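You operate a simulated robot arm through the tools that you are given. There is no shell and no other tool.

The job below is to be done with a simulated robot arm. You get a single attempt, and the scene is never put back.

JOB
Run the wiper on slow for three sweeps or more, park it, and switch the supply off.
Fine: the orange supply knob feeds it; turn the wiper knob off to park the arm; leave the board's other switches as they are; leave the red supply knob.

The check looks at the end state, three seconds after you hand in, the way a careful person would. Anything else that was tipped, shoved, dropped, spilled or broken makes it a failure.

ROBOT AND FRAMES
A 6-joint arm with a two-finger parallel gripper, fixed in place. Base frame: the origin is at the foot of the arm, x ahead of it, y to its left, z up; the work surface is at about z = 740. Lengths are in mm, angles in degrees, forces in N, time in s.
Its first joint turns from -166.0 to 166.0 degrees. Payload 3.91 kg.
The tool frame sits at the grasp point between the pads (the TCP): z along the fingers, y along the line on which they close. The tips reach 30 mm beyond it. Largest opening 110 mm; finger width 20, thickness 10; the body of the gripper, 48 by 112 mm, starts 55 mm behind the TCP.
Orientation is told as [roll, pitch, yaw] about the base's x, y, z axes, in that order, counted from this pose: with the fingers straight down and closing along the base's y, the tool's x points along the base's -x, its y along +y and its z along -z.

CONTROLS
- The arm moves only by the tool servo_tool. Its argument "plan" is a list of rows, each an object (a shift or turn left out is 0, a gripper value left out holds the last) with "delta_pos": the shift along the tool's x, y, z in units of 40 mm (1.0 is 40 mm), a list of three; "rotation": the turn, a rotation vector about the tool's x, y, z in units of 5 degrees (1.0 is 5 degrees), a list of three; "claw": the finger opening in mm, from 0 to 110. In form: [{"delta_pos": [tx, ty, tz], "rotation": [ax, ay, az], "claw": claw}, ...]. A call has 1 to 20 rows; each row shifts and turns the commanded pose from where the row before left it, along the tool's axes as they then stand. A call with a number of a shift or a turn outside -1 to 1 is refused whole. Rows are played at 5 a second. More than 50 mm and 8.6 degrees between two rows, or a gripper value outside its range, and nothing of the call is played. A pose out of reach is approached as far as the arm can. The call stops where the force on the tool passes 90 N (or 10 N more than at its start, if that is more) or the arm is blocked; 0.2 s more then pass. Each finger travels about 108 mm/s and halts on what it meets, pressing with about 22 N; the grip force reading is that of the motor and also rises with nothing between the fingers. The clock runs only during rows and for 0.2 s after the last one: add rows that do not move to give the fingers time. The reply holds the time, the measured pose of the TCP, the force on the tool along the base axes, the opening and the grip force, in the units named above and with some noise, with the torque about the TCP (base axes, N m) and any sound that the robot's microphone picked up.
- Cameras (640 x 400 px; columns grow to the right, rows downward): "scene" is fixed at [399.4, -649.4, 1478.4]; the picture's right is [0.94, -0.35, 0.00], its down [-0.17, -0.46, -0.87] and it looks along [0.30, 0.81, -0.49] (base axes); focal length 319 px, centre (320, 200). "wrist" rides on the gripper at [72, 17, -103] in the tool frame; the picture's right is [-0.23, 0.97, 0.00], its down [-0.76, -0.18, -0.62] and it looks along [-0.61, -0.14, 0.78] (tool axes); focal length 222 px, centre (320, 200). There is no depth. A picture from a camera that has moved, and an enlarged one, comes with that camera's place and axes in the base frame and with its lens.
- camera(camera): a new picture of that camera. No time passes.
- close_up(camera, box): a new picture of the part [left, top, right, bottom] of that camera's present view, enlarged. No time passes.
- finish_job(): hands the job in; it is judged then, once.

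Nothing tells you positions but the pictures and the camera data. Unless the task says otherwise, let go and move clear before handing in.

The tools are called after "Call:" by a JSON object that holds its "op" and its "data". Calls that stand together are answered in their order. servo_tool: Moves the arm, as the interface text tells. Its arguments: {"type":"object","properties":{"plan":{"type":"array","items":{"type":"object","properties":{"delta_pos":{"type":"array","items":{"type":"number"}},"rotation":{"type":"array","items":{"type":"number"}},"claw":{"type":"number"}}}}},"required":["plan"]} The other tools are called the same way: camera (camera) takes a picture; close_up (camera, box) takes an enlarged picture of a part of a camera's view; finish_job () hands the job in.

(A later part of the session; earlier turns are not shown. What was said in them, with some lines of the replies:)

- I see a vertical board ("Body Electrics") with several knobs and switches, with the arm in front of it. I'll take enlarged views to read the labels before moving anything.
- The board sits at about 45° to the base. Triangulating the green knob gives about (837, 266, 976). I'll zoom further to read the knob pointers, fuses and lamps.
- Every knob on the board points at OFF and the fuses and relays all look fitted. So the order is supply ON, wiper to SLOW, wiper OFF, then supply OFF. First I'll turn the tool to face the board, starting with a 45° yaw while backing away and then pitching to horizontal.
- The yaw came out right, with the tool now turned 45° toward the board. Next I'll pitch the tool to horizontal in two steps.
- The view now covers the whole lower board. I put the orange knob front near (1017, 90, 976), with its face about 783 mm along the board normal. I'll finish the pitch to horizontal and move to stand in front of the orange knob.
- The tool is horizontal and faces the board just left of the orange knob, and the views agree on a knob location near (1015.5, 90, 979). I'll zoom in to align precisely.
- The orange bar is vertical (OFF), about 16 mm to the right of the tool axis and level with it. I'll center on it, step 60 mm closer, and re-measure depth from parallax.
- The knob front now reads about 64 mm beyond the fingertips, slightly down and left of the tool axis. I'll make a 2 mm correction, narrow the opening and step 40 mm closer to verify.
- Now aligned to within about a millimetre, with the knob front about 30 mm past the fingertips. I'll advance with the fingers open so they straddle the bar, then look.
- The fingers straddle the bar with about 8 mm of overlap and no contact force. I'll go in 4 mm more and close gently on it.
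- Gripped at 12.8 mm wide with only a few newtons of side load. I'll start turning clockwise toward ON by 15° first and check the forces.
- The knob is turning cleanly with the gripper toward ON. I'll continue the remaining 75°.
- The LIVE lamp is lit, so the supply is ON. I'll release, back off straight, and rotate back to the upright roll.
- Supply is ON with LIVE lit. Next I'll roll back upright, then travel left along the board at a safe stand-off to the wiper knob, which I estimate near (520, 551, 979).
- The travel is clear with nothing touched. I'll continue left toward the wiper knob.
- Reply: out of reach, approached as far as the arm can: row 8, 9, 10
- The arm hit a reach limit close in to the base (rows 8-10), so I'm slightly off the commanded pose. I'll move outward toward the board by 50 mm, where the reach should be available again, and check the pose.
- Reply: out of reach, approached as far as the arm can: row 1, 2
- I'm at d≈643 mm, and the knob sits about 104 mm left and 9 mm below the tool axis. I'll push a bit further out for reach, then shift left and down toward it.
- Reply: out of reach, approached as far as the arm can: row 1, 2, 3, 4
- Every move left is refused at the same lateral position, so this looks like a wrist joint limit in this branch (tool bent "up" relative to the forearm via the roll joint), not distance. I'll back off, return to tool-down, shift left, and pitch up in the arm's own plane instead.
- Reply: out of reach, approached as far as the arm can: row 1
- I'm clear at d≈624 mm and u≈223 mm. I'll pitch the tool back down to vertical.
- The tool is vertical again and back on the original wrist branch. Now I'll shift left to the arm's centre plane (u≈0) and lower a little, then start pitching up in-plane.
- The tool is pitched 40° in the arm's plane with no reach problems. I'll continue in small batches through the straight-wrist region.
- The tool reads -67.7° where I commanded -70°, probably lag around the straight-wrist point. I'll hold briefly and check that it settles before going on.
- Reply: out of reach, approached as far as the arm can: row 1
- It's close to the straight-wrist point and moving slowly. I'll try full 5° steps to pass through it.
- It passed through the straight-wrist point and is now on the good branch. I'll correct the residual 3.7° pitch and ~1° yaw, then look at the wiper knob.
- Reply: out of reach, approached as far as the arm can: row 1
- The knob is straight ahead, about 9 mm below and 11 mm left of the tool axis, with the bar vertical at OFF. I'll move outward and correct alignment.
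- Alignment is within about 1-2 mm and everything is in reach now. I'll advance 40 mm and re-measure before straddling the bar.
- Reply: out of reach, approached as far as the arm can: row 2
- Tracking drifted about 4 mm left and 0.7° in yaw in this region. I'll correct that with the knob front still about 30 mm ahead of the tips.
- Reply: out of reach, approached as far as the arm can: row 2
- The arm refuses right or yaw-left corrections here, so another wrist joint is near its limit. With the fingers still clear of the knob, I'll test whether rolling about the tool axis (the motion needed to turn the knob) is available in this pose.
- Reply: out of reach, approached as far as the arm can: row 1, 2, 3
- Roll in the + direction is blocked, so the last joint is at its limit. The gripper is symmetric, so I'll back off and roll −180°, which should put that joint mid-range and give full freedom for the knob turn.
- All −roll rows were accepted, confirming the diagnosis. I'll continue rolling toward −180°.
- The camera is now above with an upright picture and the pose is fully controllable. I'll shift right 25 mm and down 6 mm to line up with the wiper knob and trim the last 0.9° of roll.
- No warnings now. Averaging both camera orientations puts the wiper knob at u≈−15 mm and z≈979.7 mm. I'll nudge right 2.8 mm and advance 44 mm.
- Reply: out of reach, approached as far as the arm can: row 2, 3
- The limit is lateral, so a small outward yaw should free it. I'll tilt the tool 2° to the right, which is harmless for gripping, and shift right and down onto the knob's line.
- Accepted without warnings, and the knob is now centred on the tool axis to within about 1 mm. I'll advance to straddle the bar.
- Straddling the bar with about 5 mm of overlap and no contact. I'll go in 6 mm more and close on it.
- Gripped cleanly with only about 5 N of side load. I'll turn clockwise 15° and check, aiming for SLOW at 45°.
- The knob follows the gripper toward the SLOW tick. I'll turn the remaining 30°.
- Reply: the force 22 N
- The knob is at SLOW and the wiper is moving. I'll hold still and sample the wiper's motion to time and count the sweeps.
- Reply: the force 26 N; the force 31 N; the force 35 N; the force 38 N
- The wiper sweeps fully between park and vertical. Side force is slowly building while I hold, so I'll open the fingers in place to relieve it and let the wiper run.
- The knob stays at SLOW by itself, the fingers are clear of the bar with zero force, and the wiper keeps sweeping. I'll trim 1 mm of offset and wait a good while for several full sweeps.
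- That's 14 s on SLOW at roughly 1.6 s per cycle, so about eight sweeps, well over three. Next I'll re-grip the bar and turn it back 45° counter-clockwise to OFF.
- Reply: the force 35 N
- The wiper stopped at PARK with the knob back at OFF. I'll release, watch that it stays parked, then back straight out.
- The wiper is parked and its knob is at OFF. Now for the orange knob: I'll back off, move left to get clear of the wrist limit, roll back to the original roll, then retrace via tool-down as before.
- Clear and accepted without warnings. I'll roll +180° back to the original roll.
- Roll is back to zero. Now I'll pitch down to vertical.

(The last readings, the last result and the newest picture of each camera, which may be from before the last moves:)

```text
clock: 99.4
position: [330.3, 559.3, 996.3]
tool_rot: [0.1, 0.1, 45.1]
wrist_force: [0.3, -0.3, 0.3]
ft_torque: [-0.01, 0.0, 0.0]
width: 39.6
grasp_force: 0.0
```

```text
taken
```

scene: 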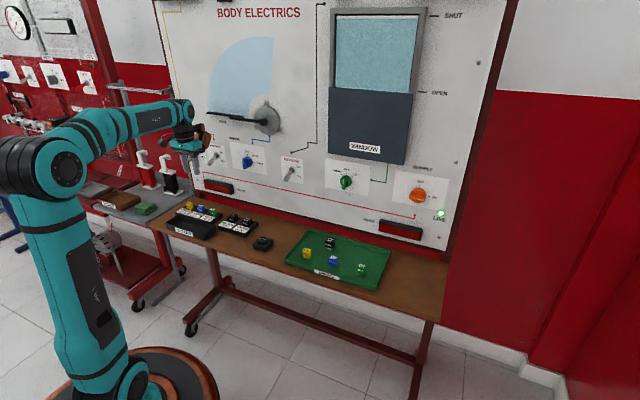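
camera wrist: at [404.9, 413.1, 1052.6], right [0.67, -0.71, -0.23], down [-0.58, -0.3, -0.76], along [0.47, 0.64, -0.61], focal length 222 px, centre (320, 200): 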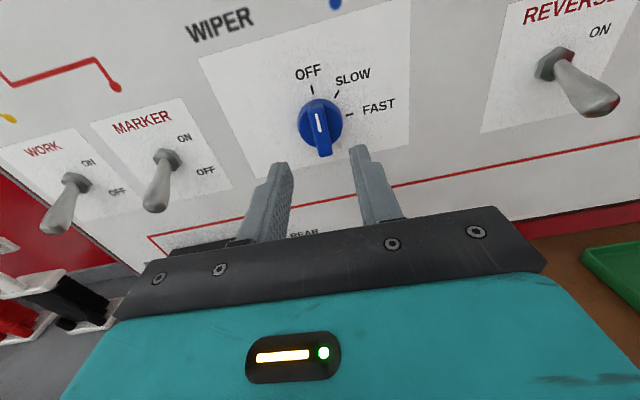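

Tool-down again on the normal branch. I'll travel right along the board at a safe stand-off to u≈350 mm.

Call:
{"op": "servo_tool", "data": {"plan": [{"delta_pos": [0.05, -0.95, -0.1]}, {"delta_pos": [0.05, -0.95, -0.1]}, {"delta_pos": [0.05, -0.95, -0.1]}, {"delta_pos": [0.05, -0.95, -0.1]}, {"delta_pos": [0.05, -0.95, -0.1]}, {"delta_pos": [0.05, -0.95, -0.1]}, {"delta_pos": [0.05, -0.95, -0.1]}, {"delta_pos": [0.05, -0.95, -0.1]}, {"delta_pos": [0.05, -0.95, -0.1]}, {"delta_pos": [0.05, -0.95, -0.1]}, {"delta_pos": [0.05, -0.95, -0.1]}, {"delta_pos": [0.05, -0.95, -0.1]}, {"delta_pos": [0.05, -0.95, -0.1]}, {}]}}

Call:
{"op": "servo_tool", "data": {"plan": [{"rotation": [0, -1, 0]}, {"rotation": [0, -1, 0]}, {"rotation": [0, -1, 0]}, {"rotation": [0, -1, 0]}, {"rotation": [0, -1, 0]}, {"rotation": [0, -1, 0]}, {"rotation": [0, -1, 0]}, {"rotation": [0, -1, 0]}, {"rotation": [0, -1, 0]}, {"rotation": [0, -1, 0]}, {"rotation": [0, -1, 0]}, {"rotation": [0, -1, 0]}, {"rotation": [0, -1, 0]}, {"rotation": [0, -1, 0]}, {"rotation": [0, -1, 0]}, {"rotation": [0, -1, 0]}, {"rotation": [0, -1, 0]}, {"rotation": [0, -1, 0]}, {}]}}

Call:
{"op": "camera", "data": {"camera": "scene"}}

```text
clock: 102.4
position: [662.7, 190.6, 1045.9]
tool_rot: [0.2, 0.1, 45.0]
wrist_force: [0.5, -0.5, -0.4]
ft_torque: [-0.01, 0.01, 0.01]
width: 39.9
grasp_force: 0.1
```

```text
clock: 106.4
position: [662.3, 191.1, 1047.3]
tool_rot: [87.8, -89.9, -42.9]
wrist_force: [0.1, 0.5, -0.1]
ft_torque: [0.03, -0.01, -0.08]
width: 40.0
grasp_force: 0.1
```

```text
taken
```

scene: 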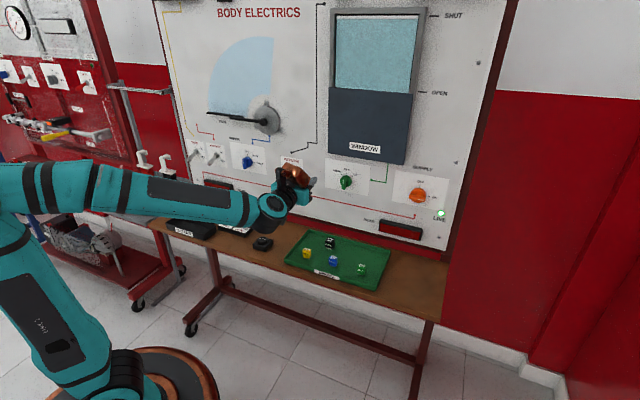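

Horizontal again. I'll move over to the orange knob's line at stand-off.

Call:
{"op": "servo_tool", "data": {"plan": [{"delta_pos": [0.187, -0.892, 0.047]}, {"delta_pos": [0.187, -0.892, 0.047]}, {"delta_pos": [0.187, -0.892, 0.047]}, {"delta_pos": [0.187, -0.892, 0.047]}, {"delta_pos": [0.187, -0.892, 0.047]}, {"delta_pos": [0.187, -0.892, 0.047]}, {"delta_pos": [0.187, -0.892, 0.047]}, {"delta_pos": [0.187, -0.892, 0.047]}, {"delta_pos": [0.187, -0.892, 0.047]}, {}]}}

Call:
{"op": "servo_tool", "data": {"plan": [{"rotation": [0, 0, 1]}, {"rotation": [0, 0, 1]}, {"rotation": [0, 0, 1]}, {"rotation": [0, 0, 1]}, {"rotation": [0, 0, 1]}, {"rotation": [0, 0, 1]}, {"rotation": [0, 0, 1]}, {"rotation": [0, 0, 1]}, {"rotation": [0, 0, 1]}, {"rotation": [0, 0, 1]}, {"rotation": [0, 0, 1]}, {"rotation": [0, 0, 1]}, {"rotation": [0, 0, 1]}, {"rotation": [0, 0, 1]}, {"rotation": [0, 0, 1]}, {"rotation": [0, 0, 1]}, {"rotation": [0, 0, 1]}, {"rotation": [0, 0, 1]}, {}]}}

Call:
{"op": "camera", "data": {"camera": "wrist"}}

Call:
{"op": "close_up", "data": {"camera": "wrist", "box": [240, 50, 400, 150]}}

Call:
{"op": "camera", "data": {"camera": "scene"}}

```text
clock: 108.6
position: [901.1, -22.6, 977.1]
tool_rot: [65.4, -89.8, -20.4]
wrist_force: [0.5, -0.2, -0.1]
ft_torque: [-0.01, 0.01, 0.02]
width: 39.8
grasp_force: 0.1
```

```text
clock: 112.6
position: [903.3, -23.8, 979.0]
tool_rot: [89.9, 0.2, -45.0]
wrist_force: [0.3, 0.5, -0.1]
ft_torque: [-0.03, 0.0, 0.02]
width: 40.0
grasp_force: 0.0
```

```text
taken
camera wrist: at [776.7, -45.0, 996.2], right [0.16, -0.16, 0.97], down [0.1, -0.98, -0.18], along [0.98, 0.12, -0.14], focal length 222 px, centre (320, 200)
```

wrist: 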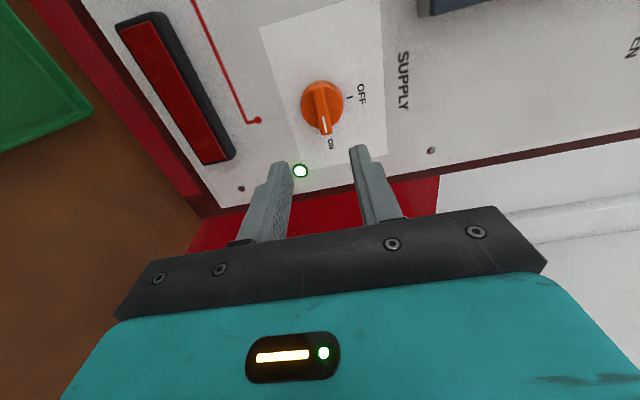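

```text
4.00 times, centred on (320, 100) of wrist
camera zoom: at [776.7, -45.0, 996.2], right [0.16, -0.16, 0.97], down [0.1, -0.98, -0.18], along [0.98, 0.12, -0.14], focal length 888 px, centre (320, 600)
```

zoom: 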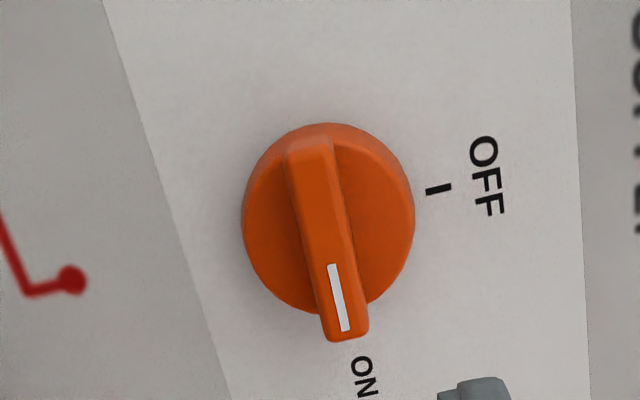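

```text
taken
```

scene: 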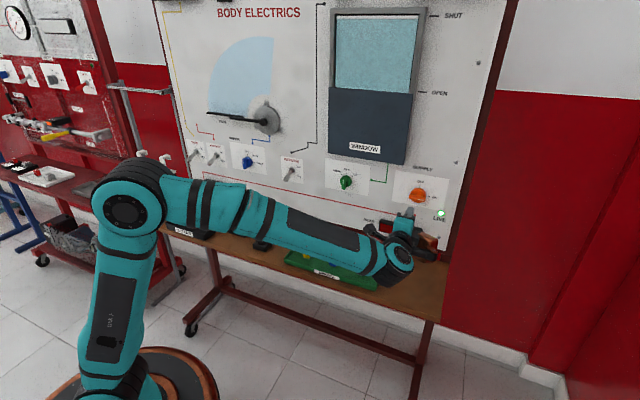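

The orange knob is at ON and the tool is about 2.5 mm low. I'll raise it, approach to just short of the bar, and recheck.

Call:
{"op": "servo_tool", "data": {"plan": [{"delta_pos": [0, 0.065, 0]}, {"delta_pos": [0, 0, 0.8]}, {"delta_pos": [0, 0, 0.8]}, {"delta_pos": [0, 0, 0.5]}, {}, {}]}}

Call:
{"op": "close_up", "data": {"camera": "wrist", "box": [240, 90, 400, 190]}}

```text
clock: 114.0
position: [962.1, 36.3, 981.0]
tool_rot: [89.9, 0.1, -44.9]
wrist_force: [0.0, -0.1, -0.5]
ft_torque: [-0.02, 0.01, -0.02]
width: 40.1
grasp_force: 0.1
```

```text
4.00 times, centred on (320, 140) of wrist
camera zoom: at [836.2, 15.6, 998.9], right [0.16, -0.16, 0.97], down [0.1, -0.98, -0.18], along [0.98, 0.12, -0.14], focal length 888 px, centre (320, 440)
```

zoom: 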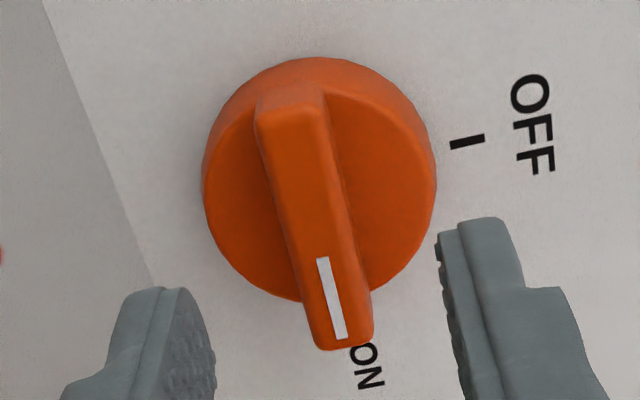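

Well centred on the bar. I'll advance the last 34 mm to the previous grip depth and close.

Call:
{"op": "servo_tool", "data": {"plan": [{"delta_pos": [0, 0, 0.46]}, {"delta_pos": [0, 0, 0.4]}, {}, {"claw": 25}, {"claw": 18}, {"claw": 10}, {"claw": 5}, {}]}}

Call:
{"op": "close_up", "data": {"camera": "wrist", "box": [240, 90, 400, 190]}}

```text
clock: 115.8
position: [986.2, 61.7, 979.9]
tool_rot: [90.0, 0.1, -45.1]
wrist_force: [4.6, 0.3, 5.3]
ft_torque: [0.13, -0.37, -0.25]
width: 13.0
grasp_force: 44.9
```

```text
4.00 times, centred on (320, 140) of wrist
camera zoom: at [860.1, 39.5, 998.2], right [0.16, -0.16, 0.97], down [0.1, -0.98, -0.18], along [0.98, 0.12, -0.14], focal length 888 px, centre (320, 440)
```

zoom: 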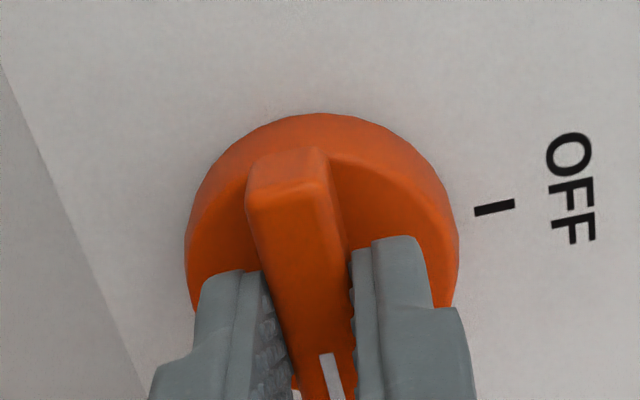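

Gripped with low force. I'll turn the supply knob 90° counter-clockwise back to OFF.

Call:
{"op": "servo_tool", "data": {"plan": [{"rotation": [0, 0, -1]}, {"rotation": [0, 0, -1]}, {"rotation": [0, 0, -1]}, {"rotation": [0, 0, -1]}, {"rotation": [0, 0, -1]}, {"rotation": [0, 0, -1]}, {"rotation": [0, 0, -1]}, {"rotation": [0, 0, -1]}, {"rotation": [0, 0, -1]}, {"rotation": [0, 0, -1]}, {"rotation": [0, 0, -1]}, {"rotation": [0, 0, -1]}, {"rotation": [0, 0, -1]}, {"rotation": [0, 0, -1]}, {"rotation": [0, 0, -1]}, {"rotation": [0, 0, -1]}, {"rotation": [0, 0, -1]}, {"rotation": [0, 0, -1]}, {}]}}

Call:
{"op": "close_up", "data": {"camera": "wrist", "box": [240, 90, 400, 190]}}

Call:
{"op": "close_up", "data": {"camera": "scene", "box": [350, 150, 470, 250]}}

```text
clock: 119.8
position: [986.0, 60.5, 978.3]
tool_rot: [45.6, -89.8, -0.8]
wrist_force: [4.2, 5.4, -16.7]
ft_torque: [-0.45, 0.44, 0.09]
width: 12.9
grasp_force: 44.7
```

```text
4.00 times, centred on (320, 140) of wrist
camera zoom: at [899.9, -0.7, 907.7], right [-0.69, 0.69, 0.23], down [-0.31, -0.57, 0.76], along [0.66, 0.45, 0.6], focal length 888 px, centre (320, 440)
```

zoom: 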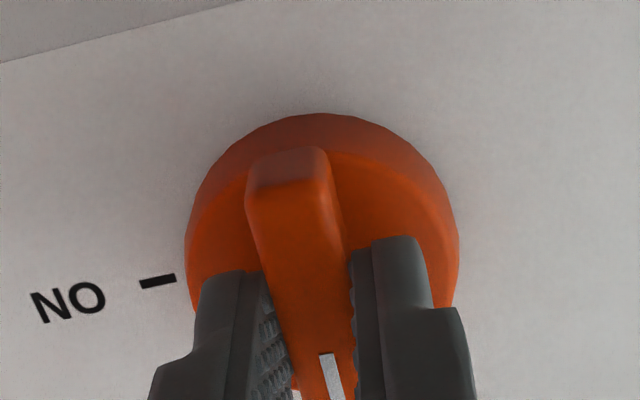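

```text
4.00 times, centred on (410, 200) of scene
camera zoom: at [399.4, -649.4, 1478.4], right [0.94, -0.35, 0.0], down [-0.17, -0.46, -0.87], along [0.3, 0.81, -0.49], focal length 1278 px, centre (-40, 200)
```

zoom: 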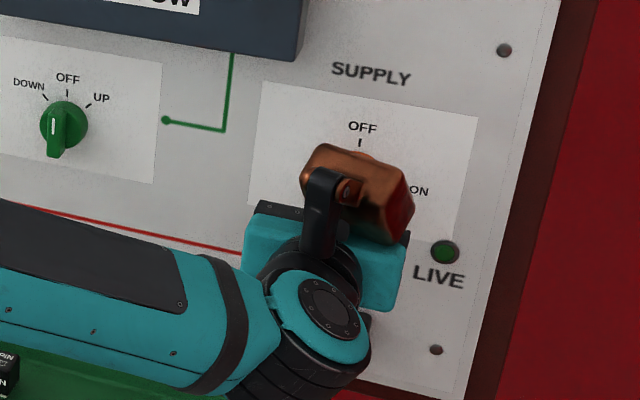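

The LIVE lamp has gone dark, so the supply is OFF. I'll release, back straight out and move clear, then inspect everything.

Call:
{"op": "servo_tool", "data": {"plan": [{"claw": 18}, {"claw": 28}, {"claw": 40}, {}, {"delta_pos": [0, 0, -0.5]}, {"delta_pos": [0, 0, -1]}, {"delta_pos": [0, 0, -1]}, {"delta_pos": [0, 0, -0.8]}, {}]}}

Call:
{"op": "servo_tool", "data": {"plan": [{"delta_pos": [-0.3, 0.9, 0]}, {"delta_pos": [-0.3, 0.9, 0]}, {"delta_pos": [-0.3, 0.9, 0]}, {"delta_pos": [-0.3, 0.9, 0]}, {"delta_pos": [-0.3, 0.9, 0]}, {"delta_pos": [-0.3, 0.9, 0]}, {}]}}

Call:
{"op": "camera", "data": {"camera": "scene"}}

Call:
{"op": "close_up", "data": {"camera": "scene", "box": [300, 130, 460, 250]}}

Call:
{"op": "close_up", "data": {"camera": "scene", "box": [170, 90, 310, 200]}}

Call:
{"op": "camera", "data": {"camera": "wrist"}}

```text
clock: 121.8
position: [892.7, -32.9, 979.5]
tool_rot: [72.5, -89.7, -27.6]
wrist_force: [0.4, 1.0, -0.6]
ft_torque: [-0.01, 0.02, 0.04]
width: 40.1
grasp_force: 0.0
```

```text
clock: 123.4
position: [738.2, 119.1, 1051.4]
tool_rot: [68.3, -89.9, -23.4]
wrist_force: [-0.3, 0.0, 1.0]
ft_torque: [0.01, 0.02, -0.01]
width: 39.8
grasp_force: 0.0
```

```text
taken
```

scene: 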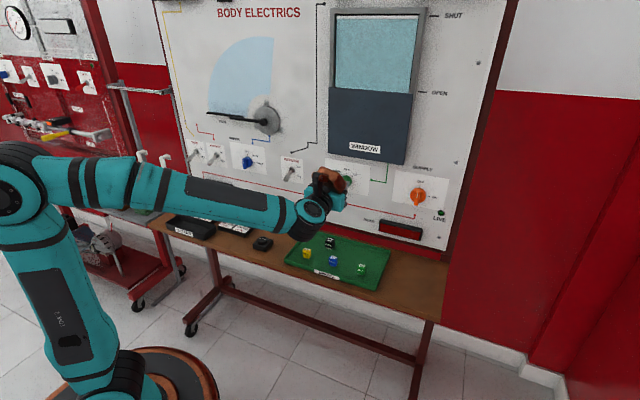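

```text
3.33 times, centred on (380, 190) of scene
camera zoom: at [399.4, -649.4, 1478.4], right [0.94, -0.35, 0.0], down [-0.17, -0.46, -0.87], along [0.3, 0.81, -0.49], focal length 1065 px, centre (120, 233)
```

zoom: 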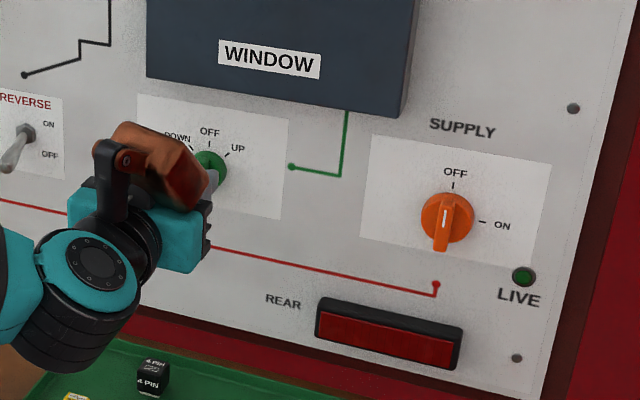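

```text
3.64 times, centred on (240, 145) of scene
camera zoom: at [399.4, -649.4, 1478.4], right [0.94, -0.35, 0.0], down [-0.17, -0.46, -0.87], along [0.3, 0.81, -0.49], focal length 1161 px, centre (611, 400)
```

zoom: 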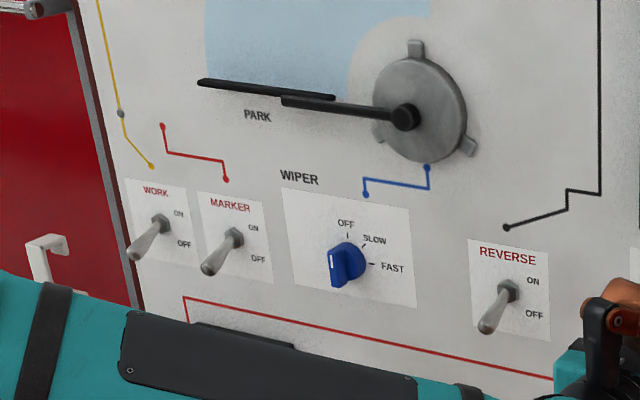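

```text
taken
camera wrist: at [652.4, 58.0, 981.3], right [-0.69, 0.69, 0.23], down [-0.31, -0.57, 0.76], along [0.66, 0.45, 0.61], focal length 222 px, centre (320, 200)
```

wrist: 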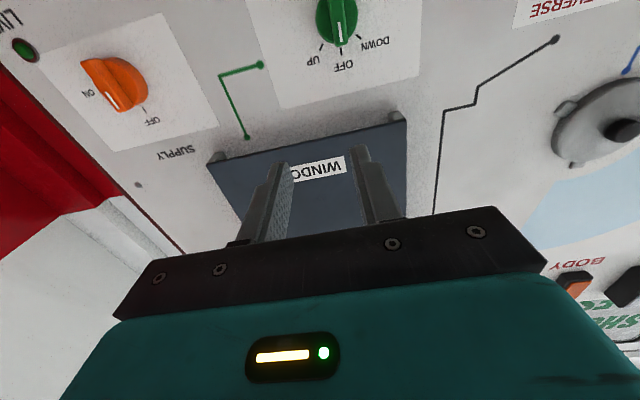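

Everything looks as intended. I'll do a final detailed comparison of both knobs and the table against the starting views.

Call:
{"op": "close_up", "data": {"camera": "scene", "box": [225, 140, 273, 170]}}

Call:
{"op": "close_up", "data": {"camera": "scene", "box": [390, 165, 454, 225]}}

Call:
{"op": "close_up", "data": {"camera": "scene", "box": [150, 180, 450, 320]}}

```text
13.33 times, centred on (249, 155) of scene
camera zoom: at [399.4, -649.4, 1478.4], right [0.94, -0.35, 0.0], down [-0.17, -0.46, -0.87], along [0.3, 0.81, -0.49], focal length 4259 px, centre (1267, 800)
```

zoom: 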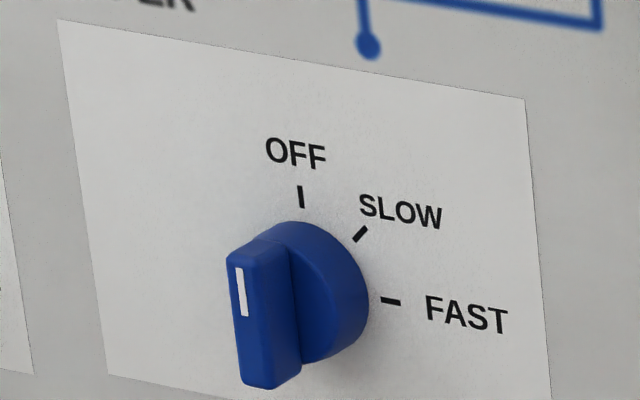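

```text
6.67 times, centred on (422, 195) of scene
camera zoom: at [399.4, -649.4, 1478.4], right [0.94, -0.35, 0.0], down [-0.17, -0.46, -0.87], along [0.3, 0.81, -0.49], focal length 2129 px, centre (-360, 233)
```

zoom: 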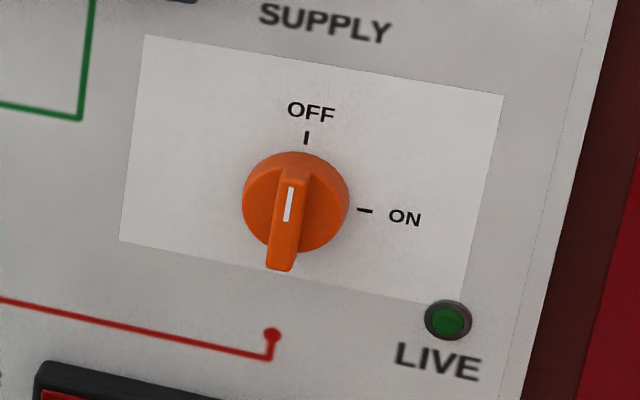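

```text
2.13 times, centred on (300, 250) of scene
camera zoom: at [399.4, -649.4, 1478.4], right [0.94, -0.35, 0.0], down [-0.17, -0.46, -0.87], along [0.3, 0.81, -0.49], focal length 681 px, centre (363, 93)
```

zoom: 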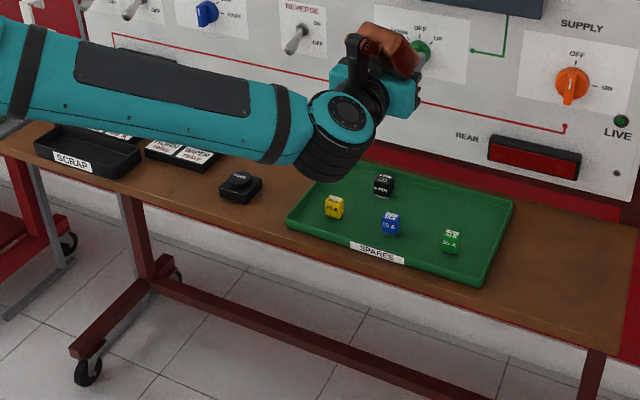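

Both knobs are exactly at OFF, the LIVE lamp is dark, and the wiper rests at PARK after about eight slow sweeps. Nothing else has moved and the gripper is clear, so I'm handing in.

Call:
{"op": "finish_job", "data": {}}

```text
The job is handed in.
```

The job is done and handed in. The wiper ran on SLOW for about 14 seconds, roughly eight full sweeps. I timed that from sampled pictures rather than counting every sweep.

- **Wiper:** I turned its knob back to OFF while the supply was still on. The arm stopped at PARK and stayed there.
- **Supply:** the orange knob is back at OFF and the LIVE lamp is dark.
- **Everything else:** I never touched the red supply knob. In the final views the board's other switches are where they started, and nothing I could see on the table had moved. The arm hid the fuse rack in the last picture, but the gripper never went near it.

The gripper is open and clear of the board.
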